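You operate a simulated robot arm through the tools that you are given. There is no shell and no other tool. Be economical: measure what you need, move in short steps, check, and stop when the job is done.

You are at the controls of a simulated robot arm. One attempt, no reset.

JOB
Tip the strainer's swarf into the swarf tub, then set it back.
Fine: slide the grate fully open; strainer into the sump well again, grate shut at the end.

The check looks at the end state, three seconds after you hand in, the way a careful person would. Anything else that was tipped, shoved, dropped, spilled or broken makes it a failure.

ROBOT AND FRAMES
A 6-joint arm with a two-finger parallel gripper, fixed in place. Base frame: the origin is at the foot of the arm, x ahead of it, y to its left, z up; the work surface is at about z = 620. Lengths are in mm, angles in degrees, forces in N, time in s.
With the tool pointing down near the work surface it reaches from about 200 to 660 mm from the base axis. Its first joint turns from -66.0 to 66.0 degrees. Payload 2.9 kg.
The tool frame sits at the grasp point between the pads (the TCP): z along the fingers, y along the line on which they close. The tips reach 30 mm beyond it. Largest opening 110 mm; finger width 20, thickness 10; the body of the gripper, 48 by 112 mm, starts 55 mm behind the TCP.
Orientation is that of the tool frame in the base frame, as a unit quaternion [w, x, y, z]. With the fingers straight down and closing along the base's y, the tool's x points along the base's -x, its y along +y and its z along -z.

CONTROLS
- The arm moves only by the tool move_arm. Its arguments are lists of equal length, an entry for each row: "delta_pos": the shift along the tool's x, y, z in mm, a list of three; "dr": the turn, a rotation vector about the tool's x, y, z in degrees, a list of three; "gripper": the gripper command, from -1 (shut) to 1 (fully open), values between in proportion. In form: {"delta_pos": [[tx, ty, tz], ...], "dr": [[wx, wy, wz], ...], "gripper": [gripper, ...]}. A call has 1 to 8 rows; each row shifts and turns the commanded pose from where the row before left it, along the tool's axes as they then stand. Rows are played at 5 a second. More than 50 mm and 8.6 degrees between two rows, or a gripper value outside its range, and nothing of the call is played. Where a pose cannot be reached the arm comes as near as it can. A force on the tool above 40 N (or 10 N above the force at the start of the call, whichever is more), or a blocked arm, ends the call early, and 0.2 s more pass. Each finger travels about 108 mm/s and halts on what it meets, pressing with about 22 N; the grip force reading is that of the motor and also rises with nothing between the fingers. The clock runs only during rows and for 0.2 s after the last one: add rows that do not move to give the fingers time. The reply holds the time, the measured pose of the TCP, the force on the tool along the base axes, the opening and the grip force, in the units named above and with some noise, with the torque about the TCP (base axes, N m) and any sound that the robot's microphone picked up.
- Cameras (640 x 400 px; columns grow to the right, rows downward): "scene" is fixed at [58.4, 429.5, 1369.1]; the picture's right is [-0.87, -0.49, 0.00], its down [-0.35, 0.63, -0.69] and it looks along [0.34, -0.61, -0.72] (base axes); focal length 321 px, centre (320, 200). "wrist" rides on the gripper at [72, 17, -103] in the tool frame; the picture's right is [-0.23, 0.97, 0.00], its down [-0.76, -0.18, -0.62] and it looks along [-0.61, -0.14, 0.78] (tool axes); focal length 222 px, centre (320, 200). There is no depth. A picture from a camera that has moved, and an enlarged one, comes with that camera's place and axes in the base frame and with its lens.
- capture(camera): a new picture of that camera. The clock stands still meanwhile.
- close_up(camera, box): a new picture of the part [left, top, right, bottom] of that camera's present view, enlarged. The clock stands still meanwhile.
- close_job(): hands the job in; it is judged then, once.

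Go step by step. Nothing tells you positions but the pictures and the camera data: compare them with the known pose of the tool, close in by small moves and look again before you grip or let go. The budget is 120 turns and 84 pictures, counting those below and the enlarged ones. Unless the task says otherwise, let go and move clear before handing in, and close with one line.

The tools are called as name(argument=value, ...) on one line, values as JSON. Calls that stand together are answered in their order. move_arm: Moves the arm, as the interface text tells. Its arguments: {"type":"object","properties":{"delta_pos":{"type":"array","items":{"type":"array","items":{"type":"number"}}},"dr":{"type":"array","items":{"type":"array","items":{"type":"number"}}},"gripper":{"type":"array","items":{"type":"number"}}},"required":["delta_pos","dr","gripper"]} The other tools are called the same way: capture (camera) takes a picture; close_up (camera, box) takes an enlarged picture of a part of a camera's view; close_job () hands the job in.

At the start:

```text
clock: 0.0
eef_pos: [525.8, -18.0, 1046.4]
tool_rot: [0.001, 0.0, 1.0, 0.0]
force: [0.0, 0.9, 0.0]
moment: [0.01, -0.01, -0.01]
grip_width: 109.8
grip_force: 0.1
```

scene: 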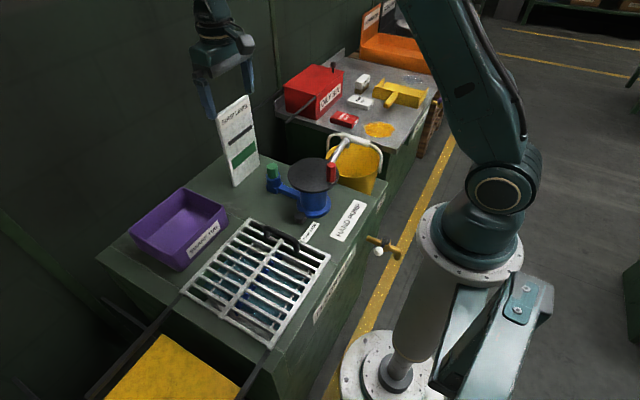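
wrist: 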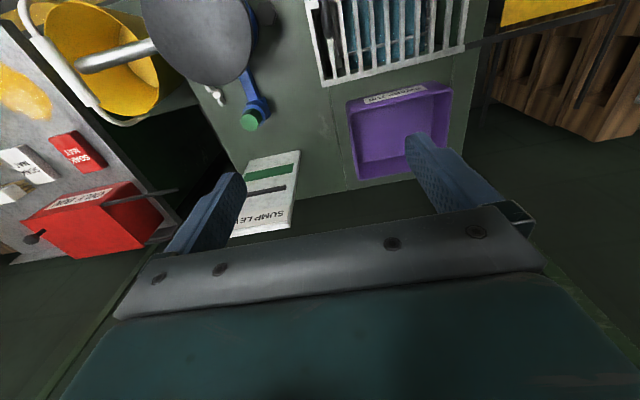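

I see a bench with a slotted grate over a sump well, a purple tub beside it, a hand pump and a placard. I'll look closer at the grate, tub and labels.

close_up(camera="scene", box=[170, 200, 350, 360])

close_up(camera="scene", box=[200, 80, 400, 260])

close_up(camera="wrist", box=[180, 0, 500, 200])

```text
2.50 times, centred on (260, 280) of scene
camera zoom: at [58.4, 429.5, 1369.1], right [-0.87, -0.49, 0.0], down [-0.35, 0.63, -0.69], along [0.34, -0.61, -0.72], focal length 803 px, centre (470, 0)
```

zoom: 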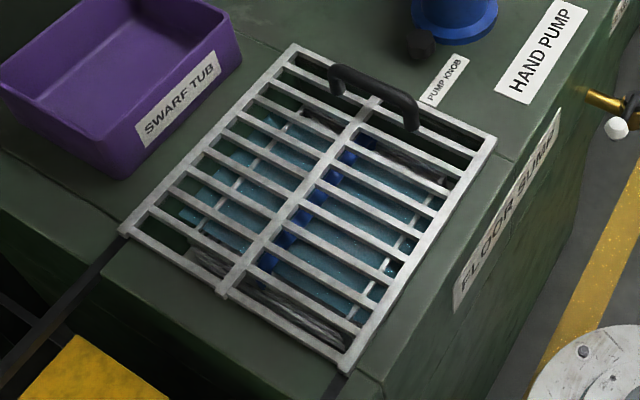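

```text
2.22 times, centred on (300, 170) of scene
camera zoom: at [58.4, 429.5, 1369.1], right [-0.87, -0.49, 0.0], down [-0.35, 0.63, -0.69], along [0.34, -0.61, -0.72], focal length 714 px, centre (364, 267)
```

zoom: 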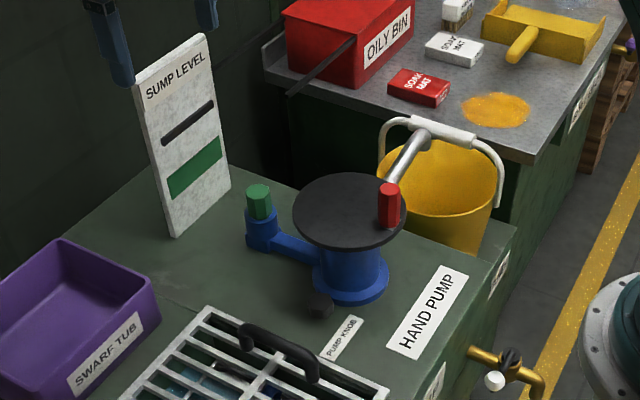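

```text
2.00 times, centred on (340, 100) of wrist
camera zoom: at [453.2, -1.8, 1150.6], right [0.23, 0.97, 0.0], down [0.76, -0.18, 0.62], along [0.61, -0.14, -0.78], focal length 444 px, centre (280, 400)
```

zoom: 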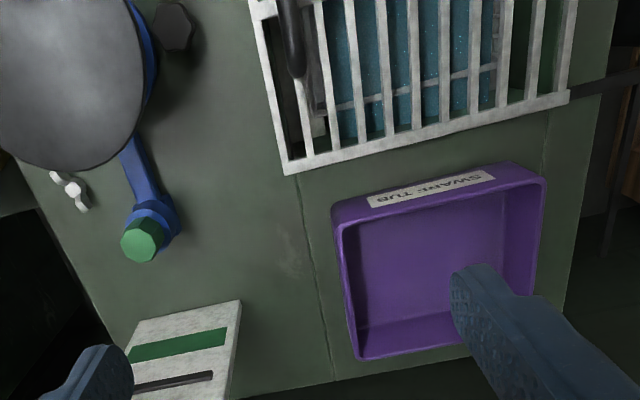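

The grate spans about x 281–555, y −25–257, with its handle along x near (418, 0). The rails run toward +y, so it should slide that way. I'll move above the handle and look.

move_arm(delta_pos=[[18, 3, 41], [18, 3, 41], [18, 3, 41], [18, 3, 41], [18, 3, 41], [18, 3, 41]], dr=[[0, 0, 0], [0, 0, 0], [0, 0, 0], [0, 0, 0], [0, 0, 0], [0, 0, 0]], gripper=[1, 1, 1, 1, 1, 1])

capture(camera="wrist")

capture(camera="scene")

```text
clock: 1.4
eef_pos: [416.0, -0.9, 799.4]
tool_rot: [0.0, 0.0, 1.0, 0.0]
force: [0.7, 0.1, -0.6]
moment: [0.01, 0.02, -0.02]
grip_width: 110.1
grip_force: 0.1
```

```text
78 pictures are left
camera wrist: at [343.1, 15.4, 904.4], right [0.23, 0.97, 0.0], down [0.76, -0.18, 0.62], along [0.61, -0.14, -0.78], focal length 222 px, centre (320, 200)
```

wrist: 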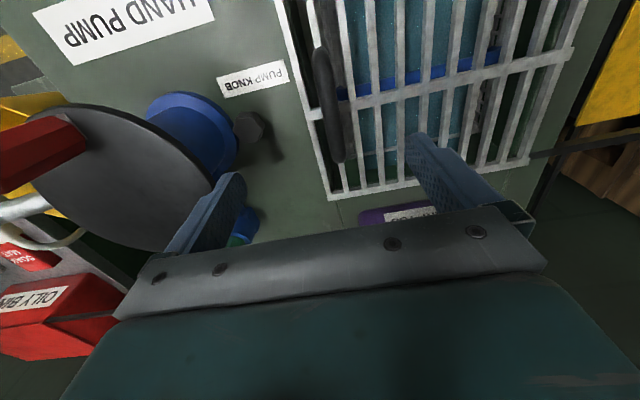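

```text
77 pictures are left
```

scene: 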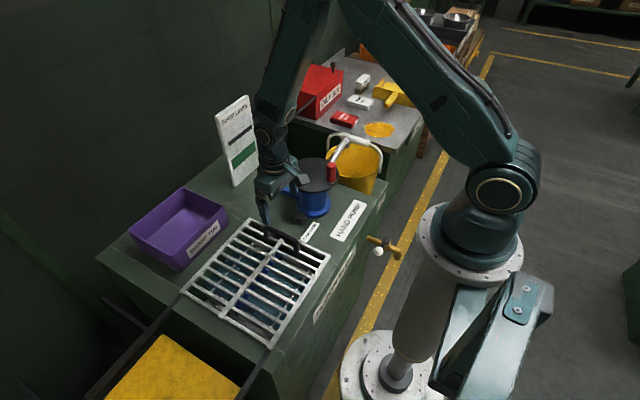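

The handle bar looks to be at about (411, 9), top near z 668. I'll line up, narrow the opening and come down partway.

move_arm(delta_pos=[[5, 10, 20], [0, 0, 35], [0, 0, 35], [0, 0, 10]], dr=[[0, 0, 0], [0, 0, 0], [0, 0, 0], [0, 0, 0]], gripper=[0.3, 0.3, 0.3, 0.3])

capture(camera="wrist")

close_up(camera="scene", box=[220, 180, 320, 260])

```text
clock: 2.4
eef_pos: [410.5, 10.3, 701.1]
tool_rot: [0.0, -0.001, 1.0, 0.0]
force: [-0.3, -0.4, 0.0]
moment: [-0.01, 0.05, 0.0]
grip_width: 71.7
grip_force: 0.1
```

```text
76 pictures are left
camera wrist: at [338.3, 27.0, 805.9], right [0.23, 0.97, 0.0], down [0.76, -0.18, 0.62], along [0.61, -0.14, -0.78], focal length 222 px, centre (320, 200)
```

wrist: 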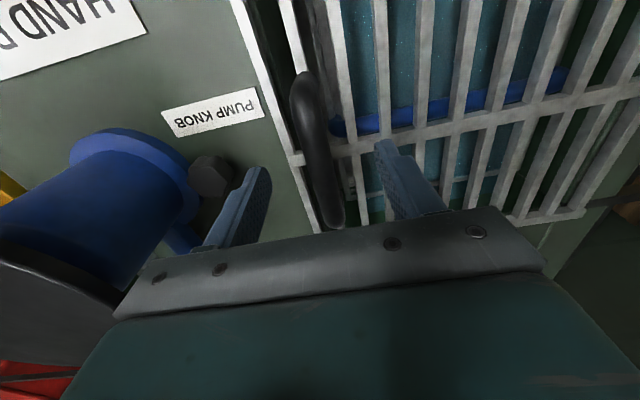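

```text
5.00 times, centred on (270, 220) of scene
camera zoom: at [58.4, 429.5, 1369.1], right [-0.87, -0.49, 0.0], down [-0.35, 0.63, -0.69], along [0.34, -0.61, -0.72], focal length 1606 px, centre (570, 100)
```

zoom: 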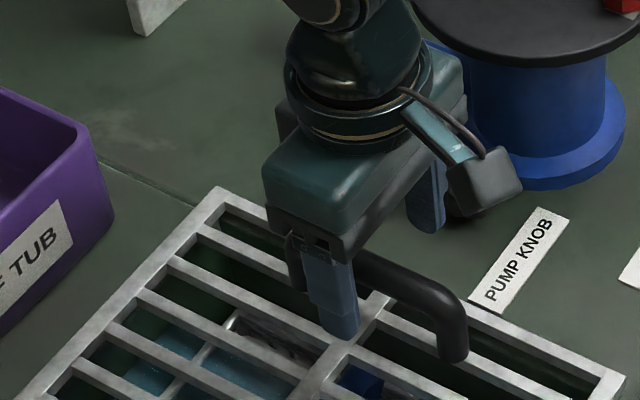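

The fingers straddle the handle. I'll descend to z ≈ 668 and close.

move_arm(delta_pos=[[0, 0, 17], [0, 0, 16], [0, 0, 0], [0, 0, 0], [0, 0, 0], [0, 0, 0]], dr=[[0, 0, 0], [0, 0, 0], [0, 0, 0], [0, 0, 0], [0, 0, 0], [0, 0, 0]], gripper=[0.3, 0.3, -0.3, -1, -1, -1])

capture(camera="wrist")

```text
clock: 3.8
eef_pos: [411.4, 11.2, 668.1]
tool_rot: [0.001, 0.0, 1.0, 0.0]
force: [2.5, 0.4, -7.3]
moment: [0.01, -0.11, -0.02]
grip_width: 17.6
grip_force: 45.5
```

```text
74 pictures are left
camera wrist: at [338.4, 28.2, 772.4], right [0.23, 0.97, 0.0], down [0.76, -0.18, 0.62], along [0.61, -0.14, -0.78], focal length 222 px, centre (320, 200)
```

wrist: 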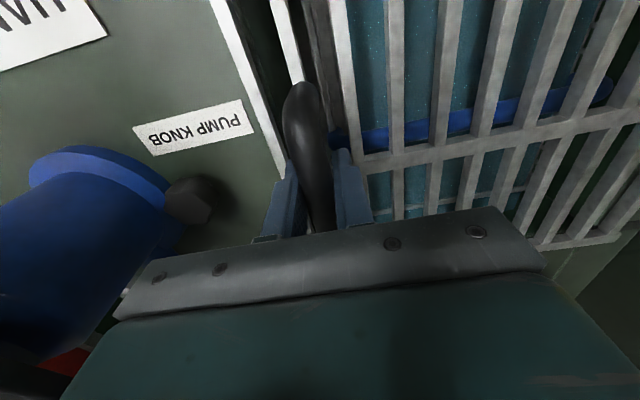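

Gripped the handle (17.6 mm). Now I'll pull it gently toward +y.

move_arm(delta_pos=[[0, 8, 0], [0, 12, 0], [0, 15, 0], [0, 15, 0]], dr=[[0, 0, 0], [0, 0, 0], [0, 0, 0], [0, 0, 0]], gripper=[-1, -1, -1, -1])

capture(camera="scene")

```text
clock: 4.8
eef_pos: [411.7, 61.0, 666.5]
tool_rot: [-0.002, -0.001, 1.0, -0.001]
force: [-22.4, 0.3, 32.0]
moment: [0.0, -0.01, -0.04]
grip_width: 18.0
grip_force: 44.8
```

```text
73 pictures are left
```

scene: 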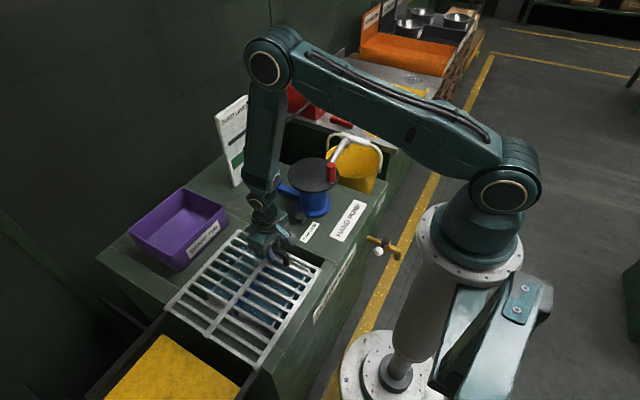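

It slides freely. There's some vertical and x load, so I'll ease up a little and keep pulling.

move_arm(delta_pos=[[0.5, 0, -1.5], [0, 15, 0], [0, 15, 0], [0, 15, 0]], dr=[[0, 0, 0], [0, 0, 0], [0, 0, 0], [0, 0, 0]], gripper=[-1, -1, -1, -1])

```text
clock: 5.8
eef_pos: [411.9, 103.7, 669.6]
tool_rot: [0.0, 0.0, 1.0, 0.0]
force: [4.4, -1.1, -39.9]
moment: [0.02, -0.11, 0.06]
grip_width: 17.8
grip_force: 44.6
```

The load swung the other way, so I'll split the difference and continue.

move_arm(delta_pos=[[0, 0, 0.9], [0, 12, 0], [0, 15, 0], [0, 15, 0]], dr=[[0, 0, 0], [0, 0, 0], [0, 0, 0], [0, 0, 0]], gripper=[-1, -1, -1, -1])

```text
clock: 6.8
eef_pos: [411.1, 146.9, 669.8]
tool_rot: [0.001, -0.001, 1.0, 0.002]
force: [3.0, -1.7, 3.9]
moment: [0.07, 0.83, 0.16]
grip_width: 17.6
grip_force: 45.3
```

Loads are small now, so I'll keep going.

move_arm(delta_pos=[[0, 15, 0], [0, 15, 0], [0, 15, 0], [0, 15, 0]], dr=[[0, 0, 0], [0, 0, 0], [0, 0, 0], [0, 0, 0]], gripper=[-1, -1, -1, -1])

capture(camera="scene")

capture(camera="wrist")

```text
clock: 7.8
eef_pos: [412.3, 207.2, 669.6]
tool_rot: [0.0, -0.001, 1.0, 0.002]
force: [-9.4, -0.2, 35.2]
moment: [0.01, -0.43, 0.03]
grip_width: 17.3
grip_force: 45.2
```

```text
72 pictures are left
```

scene: 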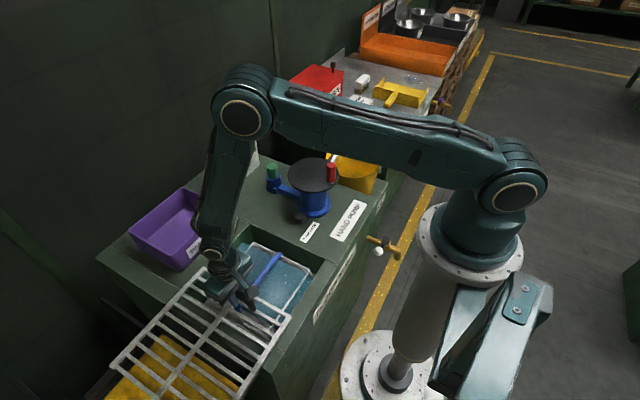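

```text
71 pictures are left
camera wrist: at [339.0, 223.1, 773.7], right [0.23, 0.97, 0.0], down [0.76, -0.18, 0.62], along [0.61, -0.14, -0.78], focal length 222 px, centre (320, 200)
```

wrist: 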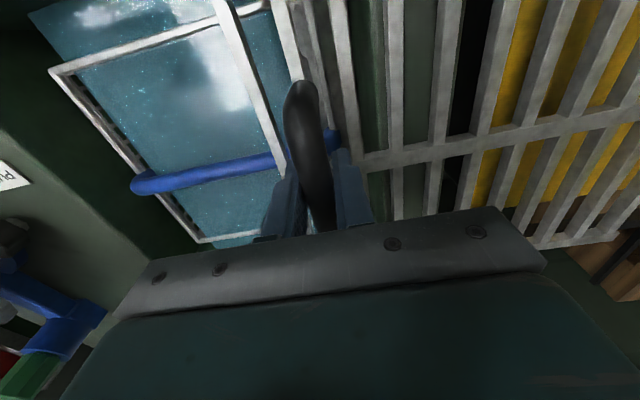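

The well is opening up: a strainer with a blue handle sits in the water. I'll continue toward the stop.

move_arm(delta_pos=[[0, 0, -0.5], [0, 15, 0], [0, 15, 0], [0, 15, 0]], dr=[[0, 0, 0], [0, 0, 0], [0, 0, 0], [0, 0, 0]], gripper=[-1, -1, -1, -1])

move_arm(delta_pos=[[0, 8, 0], [0, 8, 0], [0, 8, 0], [0, 8, 0]], dr=[[0, 0, 0], [0, 0, 0], [0, 0, 0], [0, 0, 0]], gripper=[-1, -1, -1, -1])

```text
clock: 8.8
eef_pos: [411.9, 251.4, 669.2]
tool_rot: [0.0, -0.001, 1.0, 0.0]
force: [-13.6, -1.0, 35.3]
moment: [0.0, 0.11, 0.01]
grip_width: 17.5
grip_force: 44.9
```

```text
clock: 9.7
eef_pos: [411.7, 272.2, 666.7]
tool_rot: [-0.001, 0.004, 1.0, -0.008]
force: [-5.4, -3.4, 8.5]
moment: [-0.08, -0.46, 0.41]
grip_width: 17.8
grip_force: 44.9
stopped in row 4: the force on the tool passed its limit at 51 N (the readings are from after the stop); the commanded pose is now the measured one
```

capture(camera="scene")

capture(camera="wrist")

```text
70 pictures are left
```

scene: 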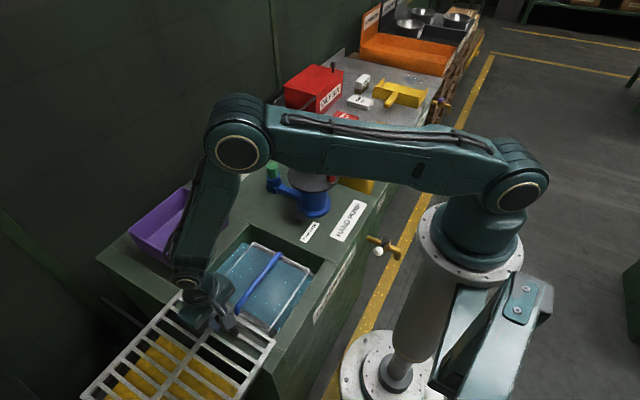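

```text
69 pictures are left
camera wrist: at [340.4, 291.2, 771.3], right [0.24, 0.97, -0.02], down [0.76, -0.17, 0.62], along [0.6, -0.16, -0.78], focal length 222 px, centre (320, 200)
```

wrist: 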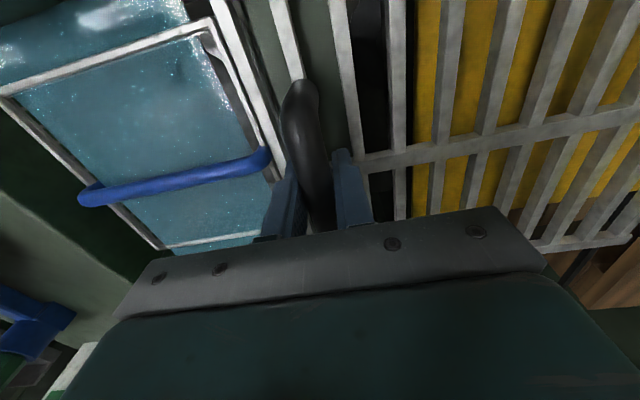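

The motion halted near y 272, which is either the end stop or a bind. One gentle nudge will confirm.

move_arm(delta_pos=[[0, 3, 0], [0, 3, 0], [0, 3, 0]], dr=[[0, 0, 0], [0, 0, 0], [0, 0, 0]], gripper=[-1, -1, -1])

```text
clock: 10.3
eef_pos: [412.5, 271.8, 668.1]
tool_rot: [-0.003, 0.007, 1.0, -0.013]
force: [-3.1, -5.0, 7.4]
moment: [-0.06, -0.39, 0.79]
grip_width: 17.6
grip_force: 45.1
stopped in row 2: the force on the tool passed its limit at 43 N (the readings are from after the stop); the commanded pose is now the measured one
```

That's the end stop, so the grate is fully open. I'll release it, rise and look at the strainer.

move_arm(delta_pos=[[0, 0, 0], [0, 0, 0], [0, 0, -20], [0, 0, -40], [0, -20, -40], [0, -40, -30]], dr=[[0, 0, 0], [0, 0, 0], [0, 0, 0], [0, 0, 0], [0, 0, 0], [0, 0, 0]], gripper=[-0.3, 0.0, 0.0, 0.0, 0.0, 0.0])

move_arm(delta_pos=[[0, -40, -10], [0, -40, 0], [0, -20, 0]], dr=[[0, 0, 0], [0, 0, 0], [0, 0, 0]], gripper=[0.0, 0.0, 0.0])

capture(camera="wrist")

close_up(camera="scene", box=[200, 200, 360, 340])

```text
clock: 11.7
eef_pos: [415.7, 217.6, 800.7]
tool_rot: [-0.003, 0.007, 1.0, -0.012]
force: [1.2, -0.4, 0.3]
moment: [0.02, 0.01, -0.01]
grip_width: 55.0
grip_force: 0.1
```

```text
clock: 12.5
eef_pos: [411.2, 118.0, 810.6]
tool_rot: [-0.002, 0.007, 1.0, -0.013]
force: [-0.9, -0.6, -0.4]
moment: [0.0, 0.02, 0.01]
grip_width: 55.1
grip_force: 0.0
```

```text
68 pictures are left
camera wrist: at [339.5, 138.5, 914.2], right [0.24, 0.97, -0.03], down [0.76, -0.17, 0.62], along [0.6, -0.17, -0.78], focal length 222 px, centre (320, 200)
```

wrist: 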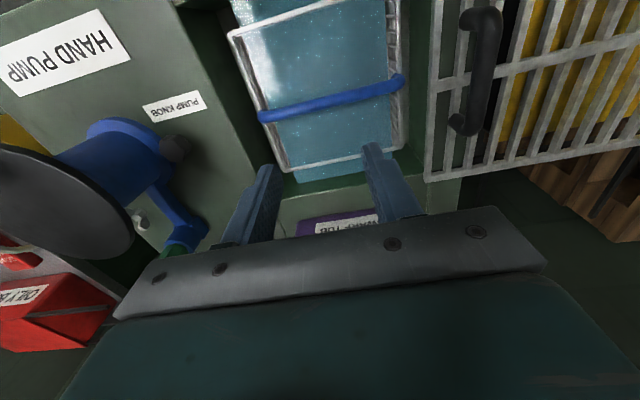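

```text
2.86 times, centred on (280, 270) of scene
camera zoom: at [58.4, 429.5, 1369.1], right [-0.87, -0.49, 0.0], down [-0.35, 0.63, -0.69], along [0.34, -0.61, -0.72], focal length 918 px, centre (434, 0)
```

zoom: 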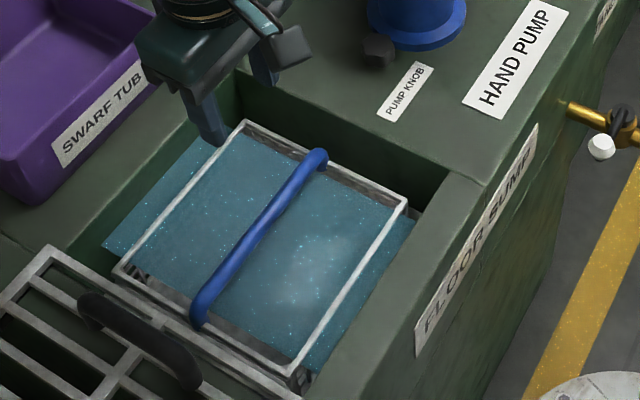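

The strainer rim spans about x 319–518, y 16–211. Its blue handle runs along y at x ≈ 418, z ≈ 600. I'll turn the tool 90° so the fingers close across the handle, correcting the slight tilt as well.

move_arm(delta_pos=[[0, 0, 0], [0, 0, 0], [0, 0, 0], [0, 0, 0], [0, 0, 0], [0, 0, 0], [0, 0, 0], [0, 0, 0]], dr=[[-1.5, -0.35, 0], [0, 0, -8.5], [0, 0, -8.5], [0, 0, -8.5], [0, 0, -8.5], [0, 0, -8.5], [0, 0, -8.5], [0, 0, -8.5]], gripper=[0, 0, 0, 0, 0, 0, 0, 0])

move_arm(delta_pos=[[0, 0, 0], [0, 0, 0], [0, 0, 0], [0, 0, 0], [0, 0, 0]], dr=[[0, 0, -8.5], [0, 0, -8.5], [0, 0, -8.5], [0, 0, -5.8], [0, 0, 0]], gripper=[0, 0, 0, 0, 0])

capture(camera="wrist")

```text
clock: 14.3
eef_pos: [411.3, 115.4, 811.1]
tool_rot: [0.001, -0.49, 0.871, 0.001]
force: [0.4, 1.0, 0.6]
moment: [0.01, -0.01, -0.03]
grip_width: 55.1
grip_force: 0.0
```

```text
clock: 15.5
eef_pos: [410.4, 116.5, 810.9]
tool_rot: [-0.001, 0.708, -0.706, 0.0]
force: [0.5, -0.2, 0.5]
moment: [0.0, 0.0, 0.0]
grip_width: 54.8
grip_force: 0.0
```

```text
66 pictures are left
camera wrist: at [393.7, 43.7, 915.3], right [-0.97, 0.23, 0.0], down [0.18, 0.76, 0.62], along [0.14, 0.61, -0.78], focal length 222 px, centre (320, 200)
```

wrist: 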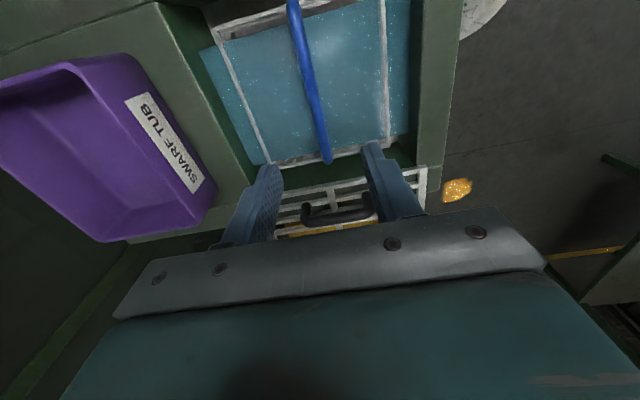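

close_up(camera="wrist", box=[200, 0, 420, 170])

close_up(camera="scene", box=[210, 230, 330, 340])

close_up(camera="scene", box=[100, 160, 260, 280])

```text
2.35 times, centred on (310, 85) of wrist
camera zoom: at [393.7, 43.7, 915.3], right [-0.97, 0.23, 0.0], down [0.18, 0.76, 0.62], along [0.14, 0.61, -0.78], focal length 523 px, centre (344, 471)
```

zoom: 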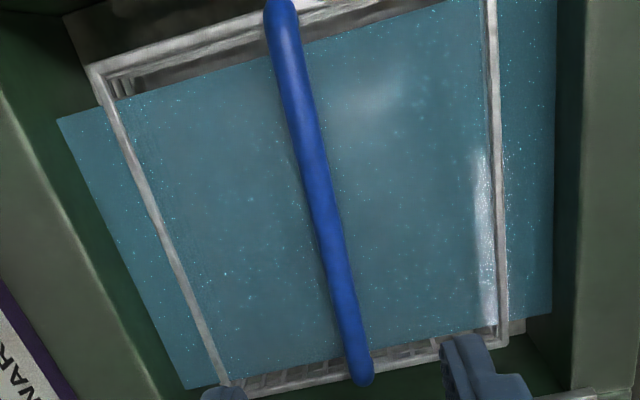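

```text
3.64 times, centred on (270, 285) of scene
camera zoom: at [58.4, 429.5, 1369.1], right [-0.87, -0.49, 0.0], down [-0.35, 0.63, -0.69], along [0.34, -0.61, -0.72], focal length 1168 px, centre (502, -109)
```

zoom: 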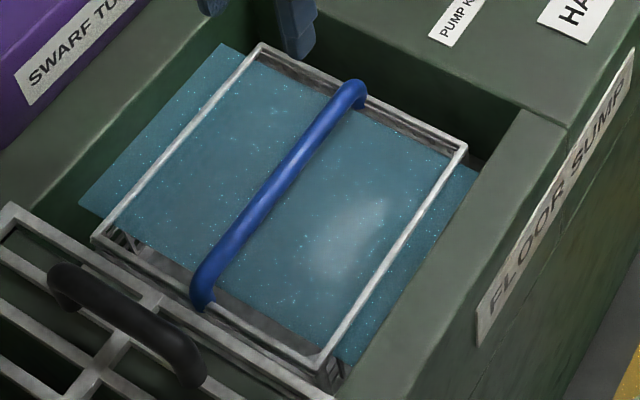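

```text
3.33 times, centred on (180, 220) of scene
camera zoom: at [58.4, 429.5, 1369.1], right [-0.87, -0.49, 0.0], down [-0.35, 0.63, -0.69], along [0.34, -0.61, -0.72], focal length 1070 px, centre (787, 133)
```

zoom: 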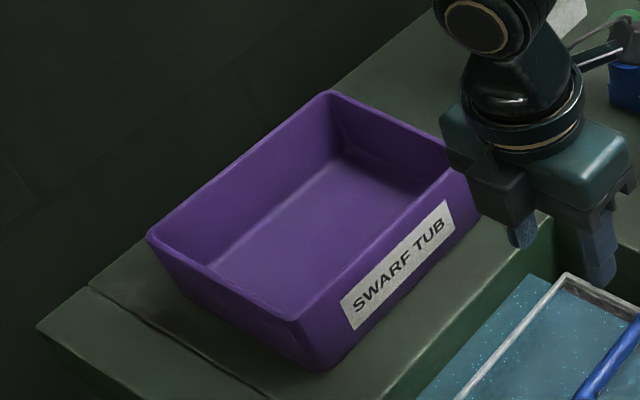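

Tub rim: x ≈ 600–763, y ≈ 17–210, z ≈ 695, so it lines up in y with the strainer. The handle is a round bar at x ≈ 418. I'll descend over it partway.

move_arm(delta_pos=[[2, -8, 40], [0, 0, 45], [0, 0, 45], [0, 0, 35], [0, 0, 0]], dr=[[0, 0, 0], [0, 0, 0], [0, 0, 0], [0, 0, 0], [0, 0, 0]], gripper=[0.1, 0.1, 0.1, 0.1, 0.1])

capture(camera="wrist")

close_up(camera="scene", box=[200, 190, 340, 300])

```text
clock: 16.7
eef_pos: [419.6, 116.7, 643.8]
tool_rot: [0.001, -0.707, 0.707, 0.0]
force: [-0.4, 0.6, 0.1]
moment: [-0.01, 0.0, 0.02]
grip_width: 60.6
grip_force: 0.0
```

```text
62 pictures are left
camera wrist: at [402.2, 44.5, 747.3], right [-0.97, 0.23, 0.0], down [0.18, 0.76, 0.62], along [0.14, 0.61, -0.78], focal length 222 px, centre (320, 200)
```

wrist: 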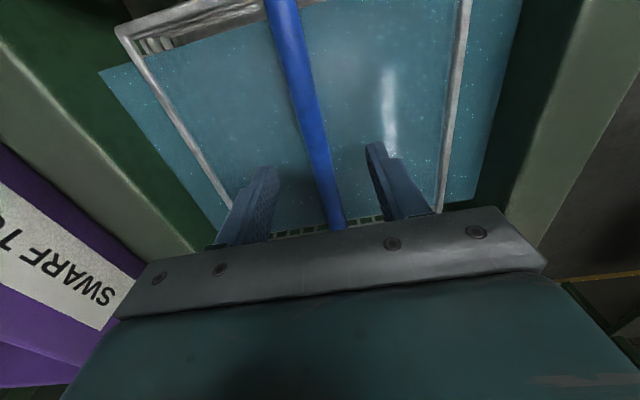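

```text
3.64 times, centred on (270, 245) of scene
camera zoom: at [58.4, 429.5, 1369.1], right [-0.87, -0.49, 0.0], down [-0.35, 0.63, -0.69], along [0.34, -0.61, -0.72], focal length 1168 px, centre (502, 36)
```

zoom: 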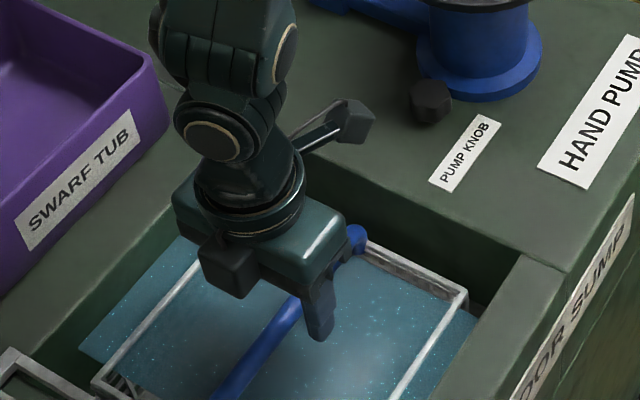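

The bar is centred between the fingers. I'll descend to z ≈ 600 and close on it.

move_arm(delta_pos=[[0, 0, 22], [0, 0, 21], [0, 0, 0], [0, 0, 0], [0, 0, 0], [0, 0, 0]], dr=[[0, 0, 0], [0, 0, 0], [0, 0, 0], [0, 0, 0], [0, 0, 0], [0, 0, 0]], gripper=[0.1, 0.1, -0.3, -1, -1, -1])

capture(camera="wrist")

close_up(camera="scene", box=[200, 190, 340, 300])

```text
clock: 18.1
eef_pos: [419.5, 117.0, 603.4]
tool_rot: [0.0, -0.707, 0.707, 0.0]
force: [-0.3, 0.1, 0.8]
moment: [0.05, -0.03, -0.01]
grip_width: 15.4
grip_force: 22.3
```

```text
60 pictures are left
camera wrist: at [401.9, 44.7, 707.7], right [-0.97, 0.23, 0.0], down [0.18, 0.76, 0.62], along [0.14, 0.61, -0.78], focal length 222 px, centre (320, 200)
```

wrist: 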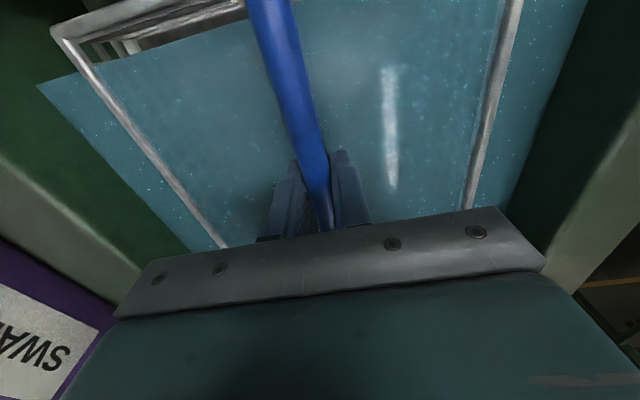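

```text
3.64 times, centred on (270, 245) of scene
camera zoom: at [58.4, 429.6, 1369.1], right [-0.87, -0.49, 0.0], down [-0.35, 0.63, -0.69], along [0.34, -0.61, -0.72], focal length 1168 px, centre (502, 36)
```

zoom: 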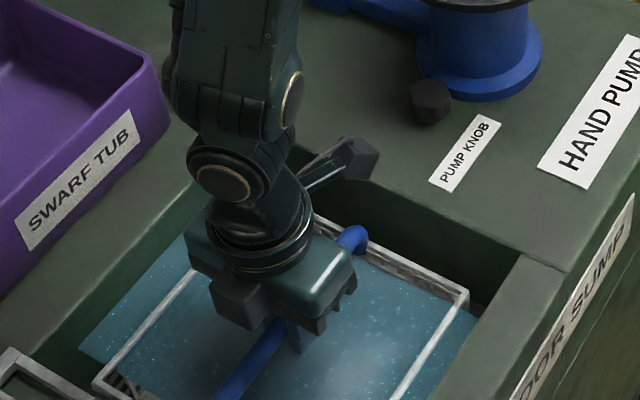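

Gripped at 15.4 mm; the seated TCP is (419.5, 117, 603.4), which I'll use for the return. I'll lift slowly to let it drain.

move_arm(delta_pos=[[0, 0, -5], [0, 0, -5], [0, 0, -8], [0, 0, -10], [0, 0, -10], [0, 0, 0]], dr=[[0, 0, 0], [0, 0, 0], [0, 0, 0], [0, 0, 0], [0, 0, 0], [0, 0, 0]], gripper=[-1, -1, -1, -1, -1, -1])

capture(camera="wrist")

close_up(camera="scene", box=[200, 190, 340, 300])

```text
clock: 19.5
eef_pos: [418.0, 114.6, 639.7]
tool_rot: [-0.001, 0.707, -0.707, -0.001]
force: [0.6, -0.5, -4.0]
moment: [0.0, -0.02, 0.03]
grip_width: 15.3
grip_force: 22.7
```

```text
58 pictures are left
camera wrist: at [401.7, 41.3, 744.3], right [-0.97, 0.23, 0.0], down [0.18, 0.76, 0.62], along [0.14, 0.61, -0.78], focal length 222 px, centre (320, 200)
```

wrist: 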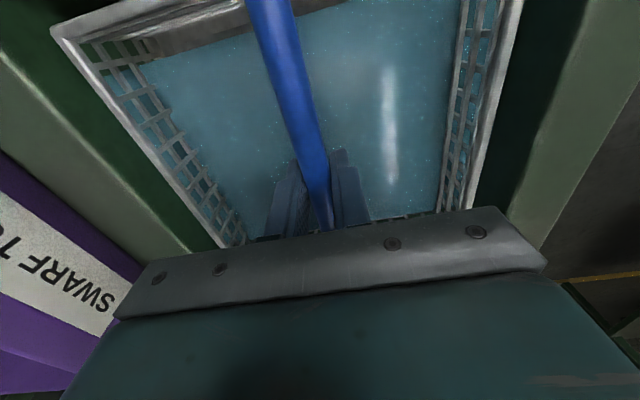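

```text
3.64 times, centred on (270, 245) of scene
camera zoom: at [58.5, 429.5, 1369.1], right [-0.87, -0.49, 0.0], down [-0.35, 0.63, -0.69], along [0.34, -0.61, -0.72], focal length 1168 px, centre (502, 36)
```

zoom: 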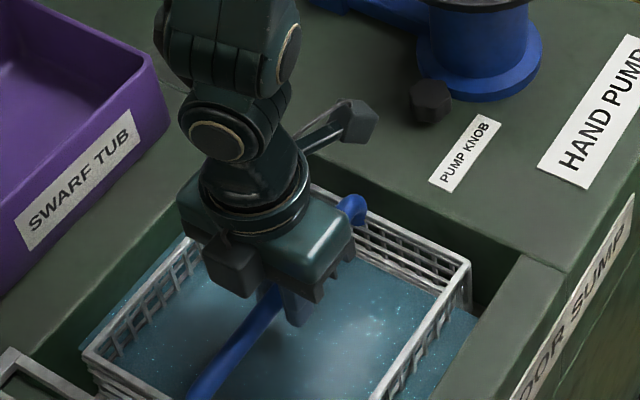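

It's light (about 4 N) and the water stays in the well. Continuing to lift slowly.

move_arm(delta_pos=[[0, 0, -15], [0, 0, -15], [0, 0, -15], [0, 0, -20], [0, 0, -20], [0, 0, -20], [0, 0, -15], [0, 0, 0]], dr=[[0, 0, 0], [0, 0, 0], [0, 0, 0], [0, 0, 0], [0, 0, 0], [0, 0, 0], [0, 0, 0], [0, 0, 0]], gripper=[-1, -1, -1, -1, -1, -1, -1, -1])

capture(camera="wrist")

close_up(camera="scene", box=[160, 150, 340, 300])

```text
clock: 21.3
eef_pos: [418.7, 113.7, 760.6]
tool_rot: [0.0, -0.707, 0.707, 0.0]
force: [0.9, -0.3, -2.3]
moment: [-0.02, 0.0, -0.01]
grip_width: 15.6
grip_force: 22.1
```

```text
56 pictures are left
camera wrist: at [401.0, 40.9, 864.8], right [-0.97, 0.23, 0.0], down [0.18, 0.76, 0.62], along [0.14, 0.61, -0.78], focal length 222 px, centre (320, 200)
```

wrist: 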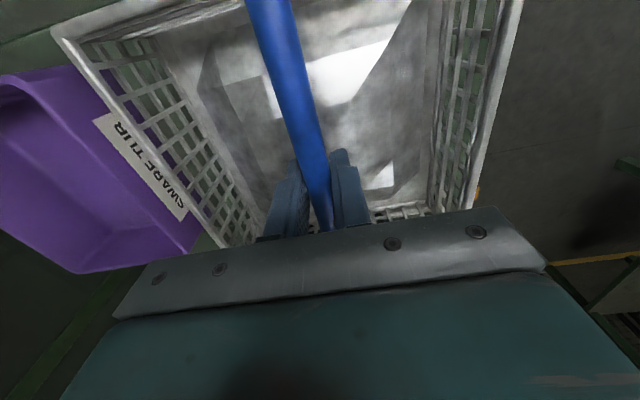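

```text
2.67 times, centred on (250, 225) of scene
camera zoom: at [58.4, 429.5, 1369.1], right [-0.87, -0.49, 0.0], down [-0.35, 0.63, -0.69], along [0.34, -0.61, -0.72], focal length 856 px, centre (507, 133)
```

zoom: 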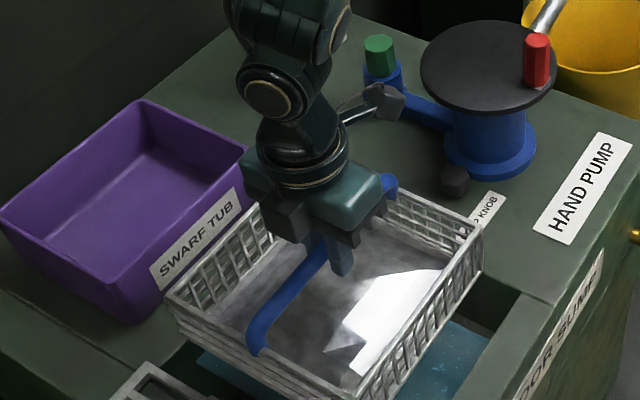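

The strainer is clear of the water. I'll look inside it for the swarf.

close_up(camera="wrist", box=[180, 0, 500, 220])

close_up(camera="scene", box=[200, 210, 310, 290])

```text
1.82 times, centred on (340, 110) of wrist
camera zoom: at [401.0, 40.9, 864.8], right [-0.97, 0.23, 0.0], down [0.18, 0.76, 0.62], along [0.14, 0.61, -0.78], focal length 404 px, centre (284, 364)
```

zoom: 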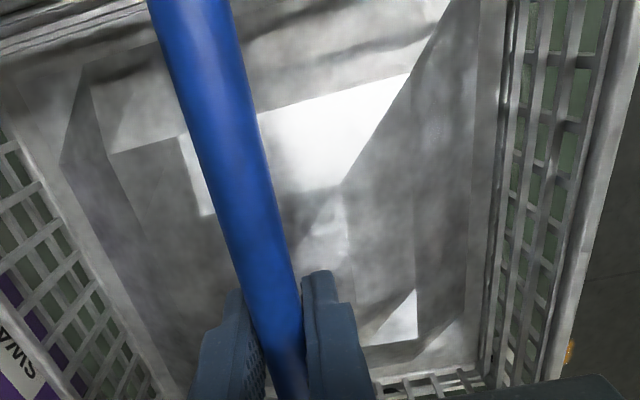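

```text
5.00 times, centred on (255, 250) of scene
camera zoom: at [58.4, 429.5, 1369.1], right [-0.87, -0.49, 0.0], down [-0.35, 0.63, -0.69], along [0.34, -0.61, -0.72], focal length 1606 px, centre (645, -50)
```

zoom: 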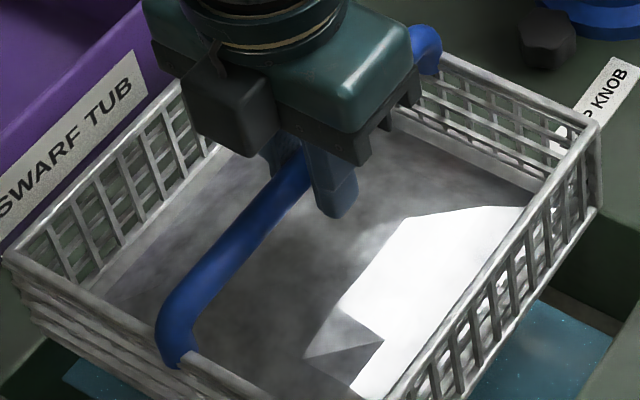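

The grey angular mass in the bottom is the swarf. I'll carry it up and outward toward the tub, level, before tilting.

move_arm(delta_pos=[[0, 0, -30], [0, -5, -30], [0, -20, -30], [0, -30, -10], [0, -30, 0], [0, -30, 0], [0, -25, 0]], dr=[[0, 0, 0], [0, 0, 0], [0, 0, 0], [0, 0, 0], [0, 0, 0], [0, 0, 0], [0, 0, 0]], gripper=[-1, -1, -1, -1, -1, -1, -1])

capture(camera="scene")

```text
clock: 22.9
eef_pos: [558.1, 112.7, 861.4]
tool_rot: [0.0, -0.707, 0.707, 0.001]
force: [1.0, 0.0, -2.7]
moment: [0.01, -0.02, -0.05]
grip_width: 15.5
grip_force: 22.7
```

```text
52 pictures are left
```

scene: 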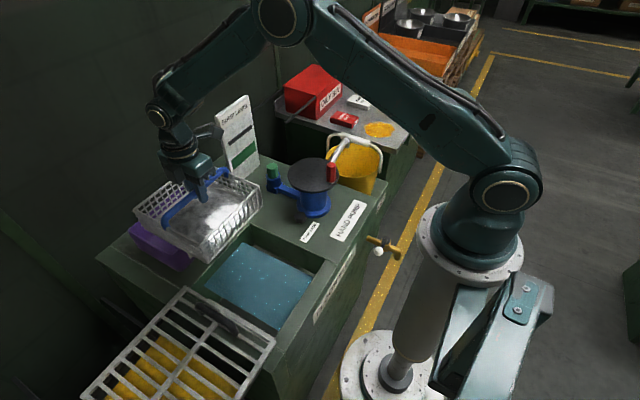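

The strainer is steady. I'll go out further toward x ≈ 650 and start a small tilt.

move_arm(delta_pos=[[0, -30, 0], [0, -30, 0], [0, -30, 0], [0, 0, 0], [0, 0, 0]], dr=[[0, 0, 0], [0, 0, 0], [0, 0, 0], [6, 0, 0], [6, 0, 0]], gripper=[-1, -1, -1, -1, -1])

capture(camera="wrist")

capture(camera="scene")

```text
clock: 24.1
eef_pos: [648.2, 114.8, 861.3]
tool_rot: [0.075, -0.703, 0.703, -0.075]
force: [-1.3, 0.6, -2.5]
moment: [0.04, 0.01, 0.03]
grip_width: 15.4
grip_force: 22.1
```

```text
51 pictures are left
camera wrist: at [610.2, 41.9, 959.3], right [-0.95, 0.23, -0.2], down [0.04, 0.76, 0.65], along [0.3, 0.61, -0.73], focal length 222 px, centre (320, 200)
```

wrist: 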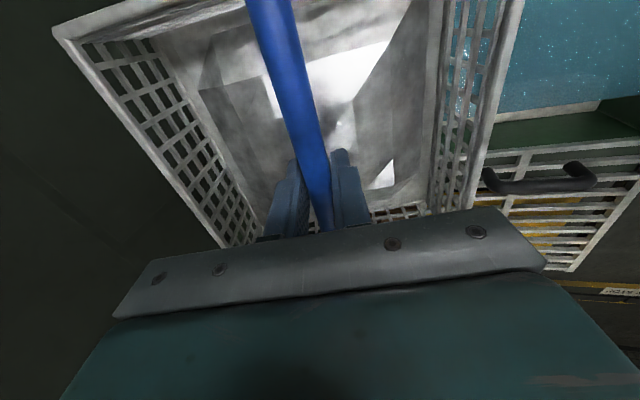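

```text
50 pictures are left
```

scene: 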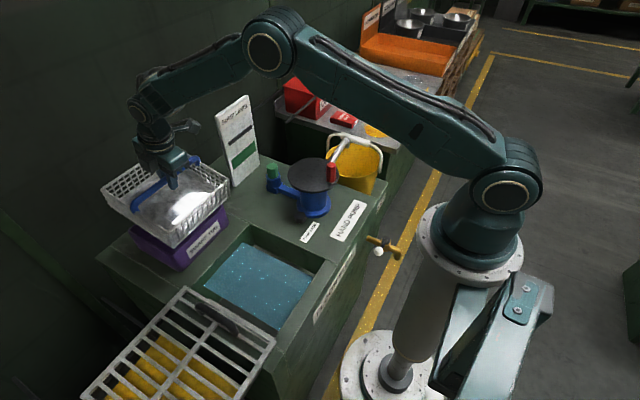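

The strainer turns rigidly with the gripper. I'll move out to x ≈ 700 and tilt to about 36°.

move_arm(delta_pos=[[0, -16.3, 3.5], [0, -16.3, 3.5], [0, -16.3, 3.5], [0, 0, 0], [0, 0, 0], [0, 0, 0], [0, 0, 0]], dr=[[0, 0, 0], [0, 0, 0], [0, 0, 0], [6, 0, 0], [6, 0, 0], [6, 0, 0], [6, 0, 0]], gripper=[-1, -1, -1, -1, -1, -1, -1])

capture(camera="wrist")

capture(camera="scene")

```text
clock: 25.7
eef_pos: [698.0, 113.8, 860.8]
tool_rot: [0.219, -0.672, 0.673, -0.218]
force: [1.1, -0.6, -2.7]
moment: [-0.02, 0.12, -0.01]
grip_width: 15.7
grip_force: 22.0
```

```text
49 pictures are left
camera wrist: at [624.1, 41.4, 935.8], right [-0.79, 0.23, -0.57], down [-0.22, 0.76, 0.61], along [0.57, 0.61, -0.55], focal length 222 px, centre (320, 200)
```

wrist: 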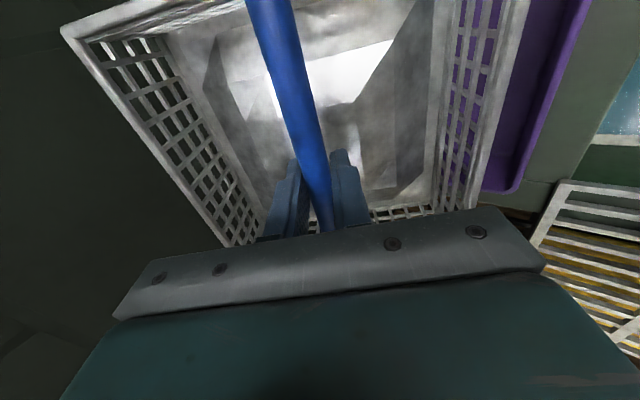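

```text
48 pictures are left
```

scene: 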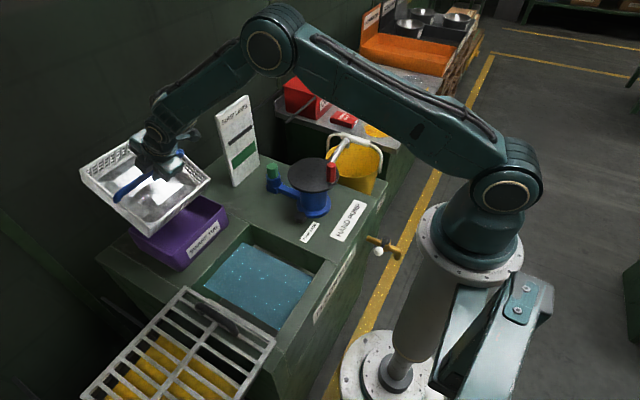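

Nothing has slid yet. I'll shift slightly outward and lower, then tilt to 60°.

move_arm(delta_pos=[[0, -7.9, 18.1], [0, 0, 0], [0, 0, 0], [0, 0, 0], [0, 0, 0], [0, 0, 0]], dr=[[0, 0, 0], [6, 0, 0], [6, 0, 0], [6, 0, 0], [6, 0, 0], [0, 0, 0]], gripper=[-1, -1, -1, -1, -1, -1])

capture(camera="wrist")

capture(camera="scene")

```text
clock: 27.1
eef_pos: [716.6, 113.8, 850.7]
tool_rot: [-0.355, 0.612, -0.612, 0.353]
force: [-1.0, 0.4, -3.4]
moment: [0.03, 0.13, -0.01]
grip_width: 15.6
grip_force: 21.7
```

```text
47 pictures are left
camera wrist: at [618.2, 41.6, 888.6], right [-0.49, 0.23, -0.84], down [-0.45, 0.76, 0.47], along [0.75, 0.61, -0.27], focal length 222 px, centre (320, 200)
```

wrist: 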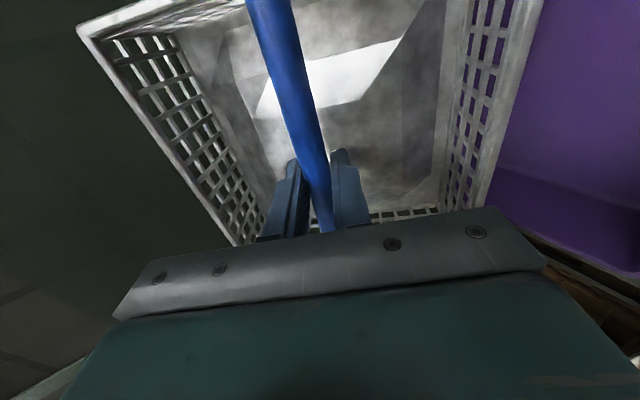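

```text
46 pictures are left
```

scene: 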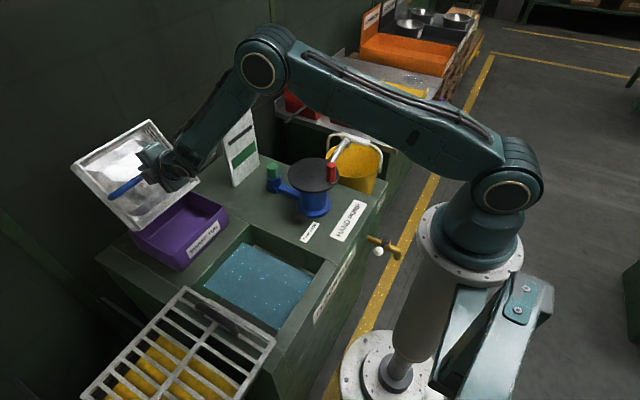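

The swarf still clings, so I'll tilt on to about 84°, pulling back slightly to keep the lip over the tub's middle.

move_arm(delta_pos=[[0, 6.5, -11.2], [0, 6.5, -11.2], [0, 0, 0], [0, 0, 0], [0, 0, 0], [0, 0, 0], [0, 0, 0], [0, 0, 0]], dr=[[0, 0, 0], [0, 0, 0], [6, 0, 0], [6, 0, 0], [6, 0, 0], [6, 0, 0], [0, 0, 0], [0, 0, 0]], gripper=[-1, -1, -1, -1, -1, -1, -1, -1])

capture(camera="wrist")

close_up(camera="scene", box=[50, 100, 270, 280])

```text
clock: 28.9
eef_pos: [689.6, 113.5, 851.1]
tool_rot: [0.474, -0.525, 0.526, -0.473]
force: [-0.1, 0.6, -3.6]
moment: [0.01, 0.16, 0.03]
grip_width: 15.5
grip_force: 21.8
```

```text
45 pictures are left
camera wrist: at [585.2, 40.9, 845.0], right [-0.1, 0.23, -0.97], down [-0.6, 0.76, 0.24], along [0.79, 0.61, 0.06], focal length 222 px, centre (320, 200)
```

wrist: 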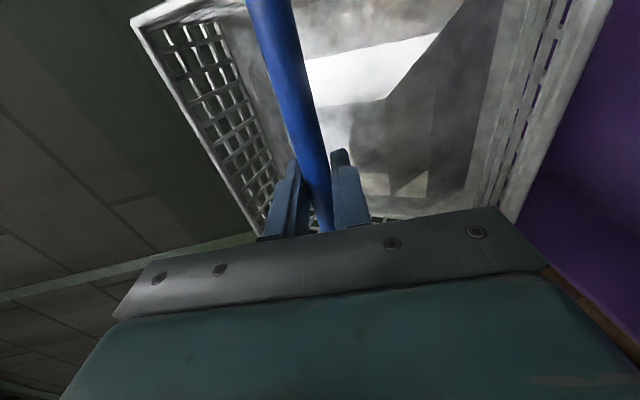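

```text
2.22 times, centred on (160, 190) of scene
camera zoom: at [58.5, 429.6, 1369.1], right [-0.87, -0.49, 0.0], down [-0.35, 0.63, -0.69], along [0.34, -0.61, -0.72], focal length 714 px, centre (676, 222)
```

zoom: 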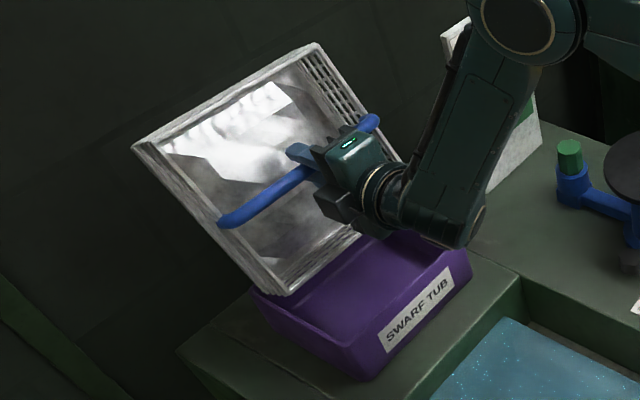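

The strainer has slipped back a little in the pads, to roughly 70°, and the swarf is still inside. I'll tilt further in slow steps and watch.

move_arm(delta_pos=[[0, 0, 0], [0, 0, 0], [0, 0, 0], [0, 0, 0], [0, 0, 0], [0, 0, 0], [0, 0, 0], [0, 0, 0]], dr=[[4, 0, 0], [4, 0, 0], [4, 0, 0], [4, 0, 0], [4, 0, 0], [4, 0, 0], [0, 0, 0], [0, 0, 0]], gripper=[-1, -1, -1, -1, -1, -1, -1, -1])

capture(camera="wrist")

close_up(camera="scene", box=[50, 100, 270, 280])

```text
clock: 30.7
eef_pos: [690.0, 114.2, 849.3]
tool_rot: [0.573, -0.415, 0.415, -0.572]
force: [-0.6, 0.2, -2.9]
moment: [0.04, 0.15, 0.01]
grip_width: 15.5
grip_force: 21.8
```

```text
43 pictures are left
camera wrist: at [597.5, 41.2, 802.2], right [0.3, 0.23, -0.93], down [-0.65, 0.76, -0.02], along [0.7, 0.61, 0.38], focal length 222 px, centre (320, 200)
```

wrist: 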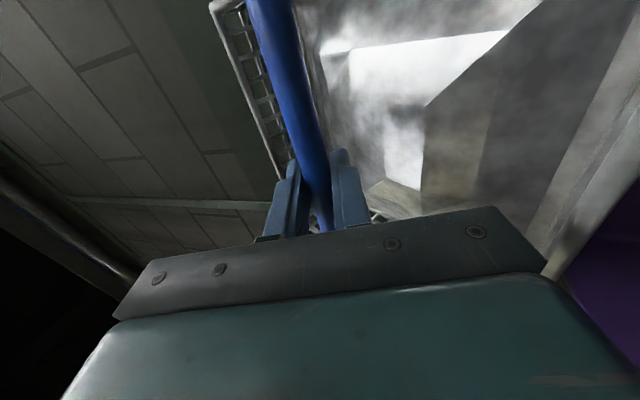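

```text
2.22 times, centred on (160, 190) of scene
camera zoom: at [58.5, 429.6, 1369.1], right [-0.87, -0.49, 0.0], down [-0.35, 0.63, -0.69], along [0.34, -0.61, -0.72], focal length 714 px, centre (676, 222)
```

zoom: 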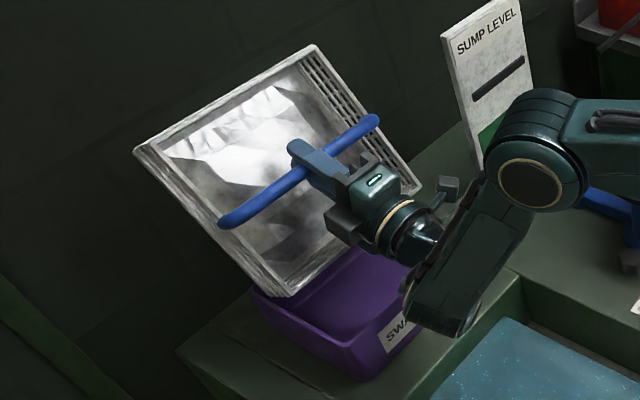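

The bar slips in the pads around its own axis, with the strainer stuck near 70° and the swarf still in. I'll untilt until the strainer hangs level, return it to the well to regrasp, then tip it about the pad-normal axis, which holds better.

move_arm(delta_pos=[[0, 0, 0], [0, 0, 0], [0, 0, 0], [0, 0, 0], [0, 0, 0], [0, 0, 0], [0, 0, 0], [0, 0, 0]], dr=[[-8, 0, 0], [-8, 0, 0], [-8, 0, 0], [-8, 0, 0], [-8, 0, 0], [-8, 0, 0], [-8, 0, 0], [-8, 0, 0]], gripper=[-1, -1, -1, -1, -1, -1, -1, -1])

close_up(camera="scene", box=[50, 100, 270, 280])

capture(camera="wrist")

```text
clock: 32.5
eef_pos: [690.5, 112.9, 850.6]
tool_rot: [0.264, -0.655, 0.657, -0.263]
force: [-0.6, 0.0, -2.0]
moment: [0.02, 0.02, 0.04]
grip_width: 15.6
grip_force: 21.7
```

```text
2.22 times, centred on (160, 190) of scene
camera zoom: at [58.5, 429.6, 1369.1], right [-0.87, -0.49, 0.0], down [-0.35, 0.63, -0.69], along [0.34, -0.61, -0.72], focal length 714 px, centre (676, 222)
```

zoom: 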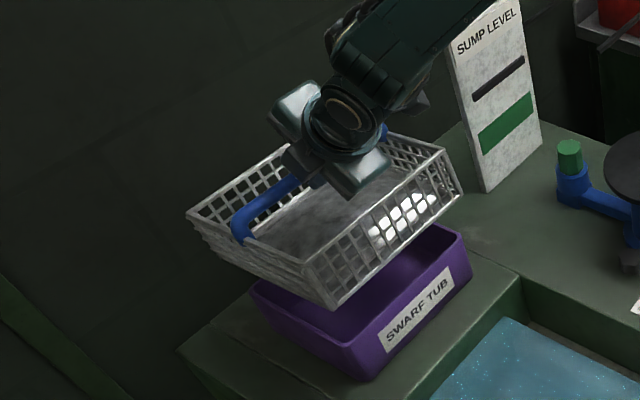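

```text
40 pictures are left
camera wrist: at [607.0, 41.5, 914.2], right [-0.7, 0.23, -0.68], down [-0.3, 0.76, 0.57], along [0.64, 0.61, -0.46], focal length 222 px, centre (320, 200)
```

wrist: 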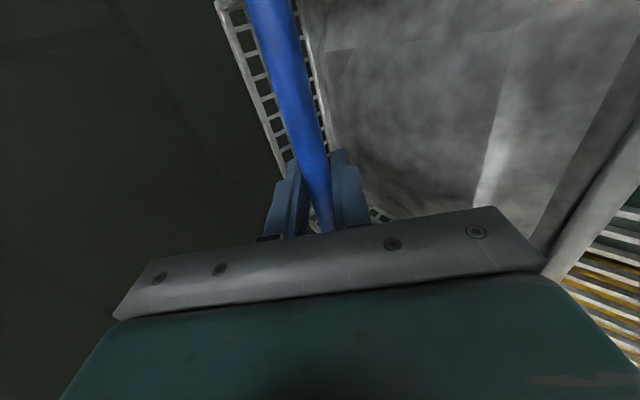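

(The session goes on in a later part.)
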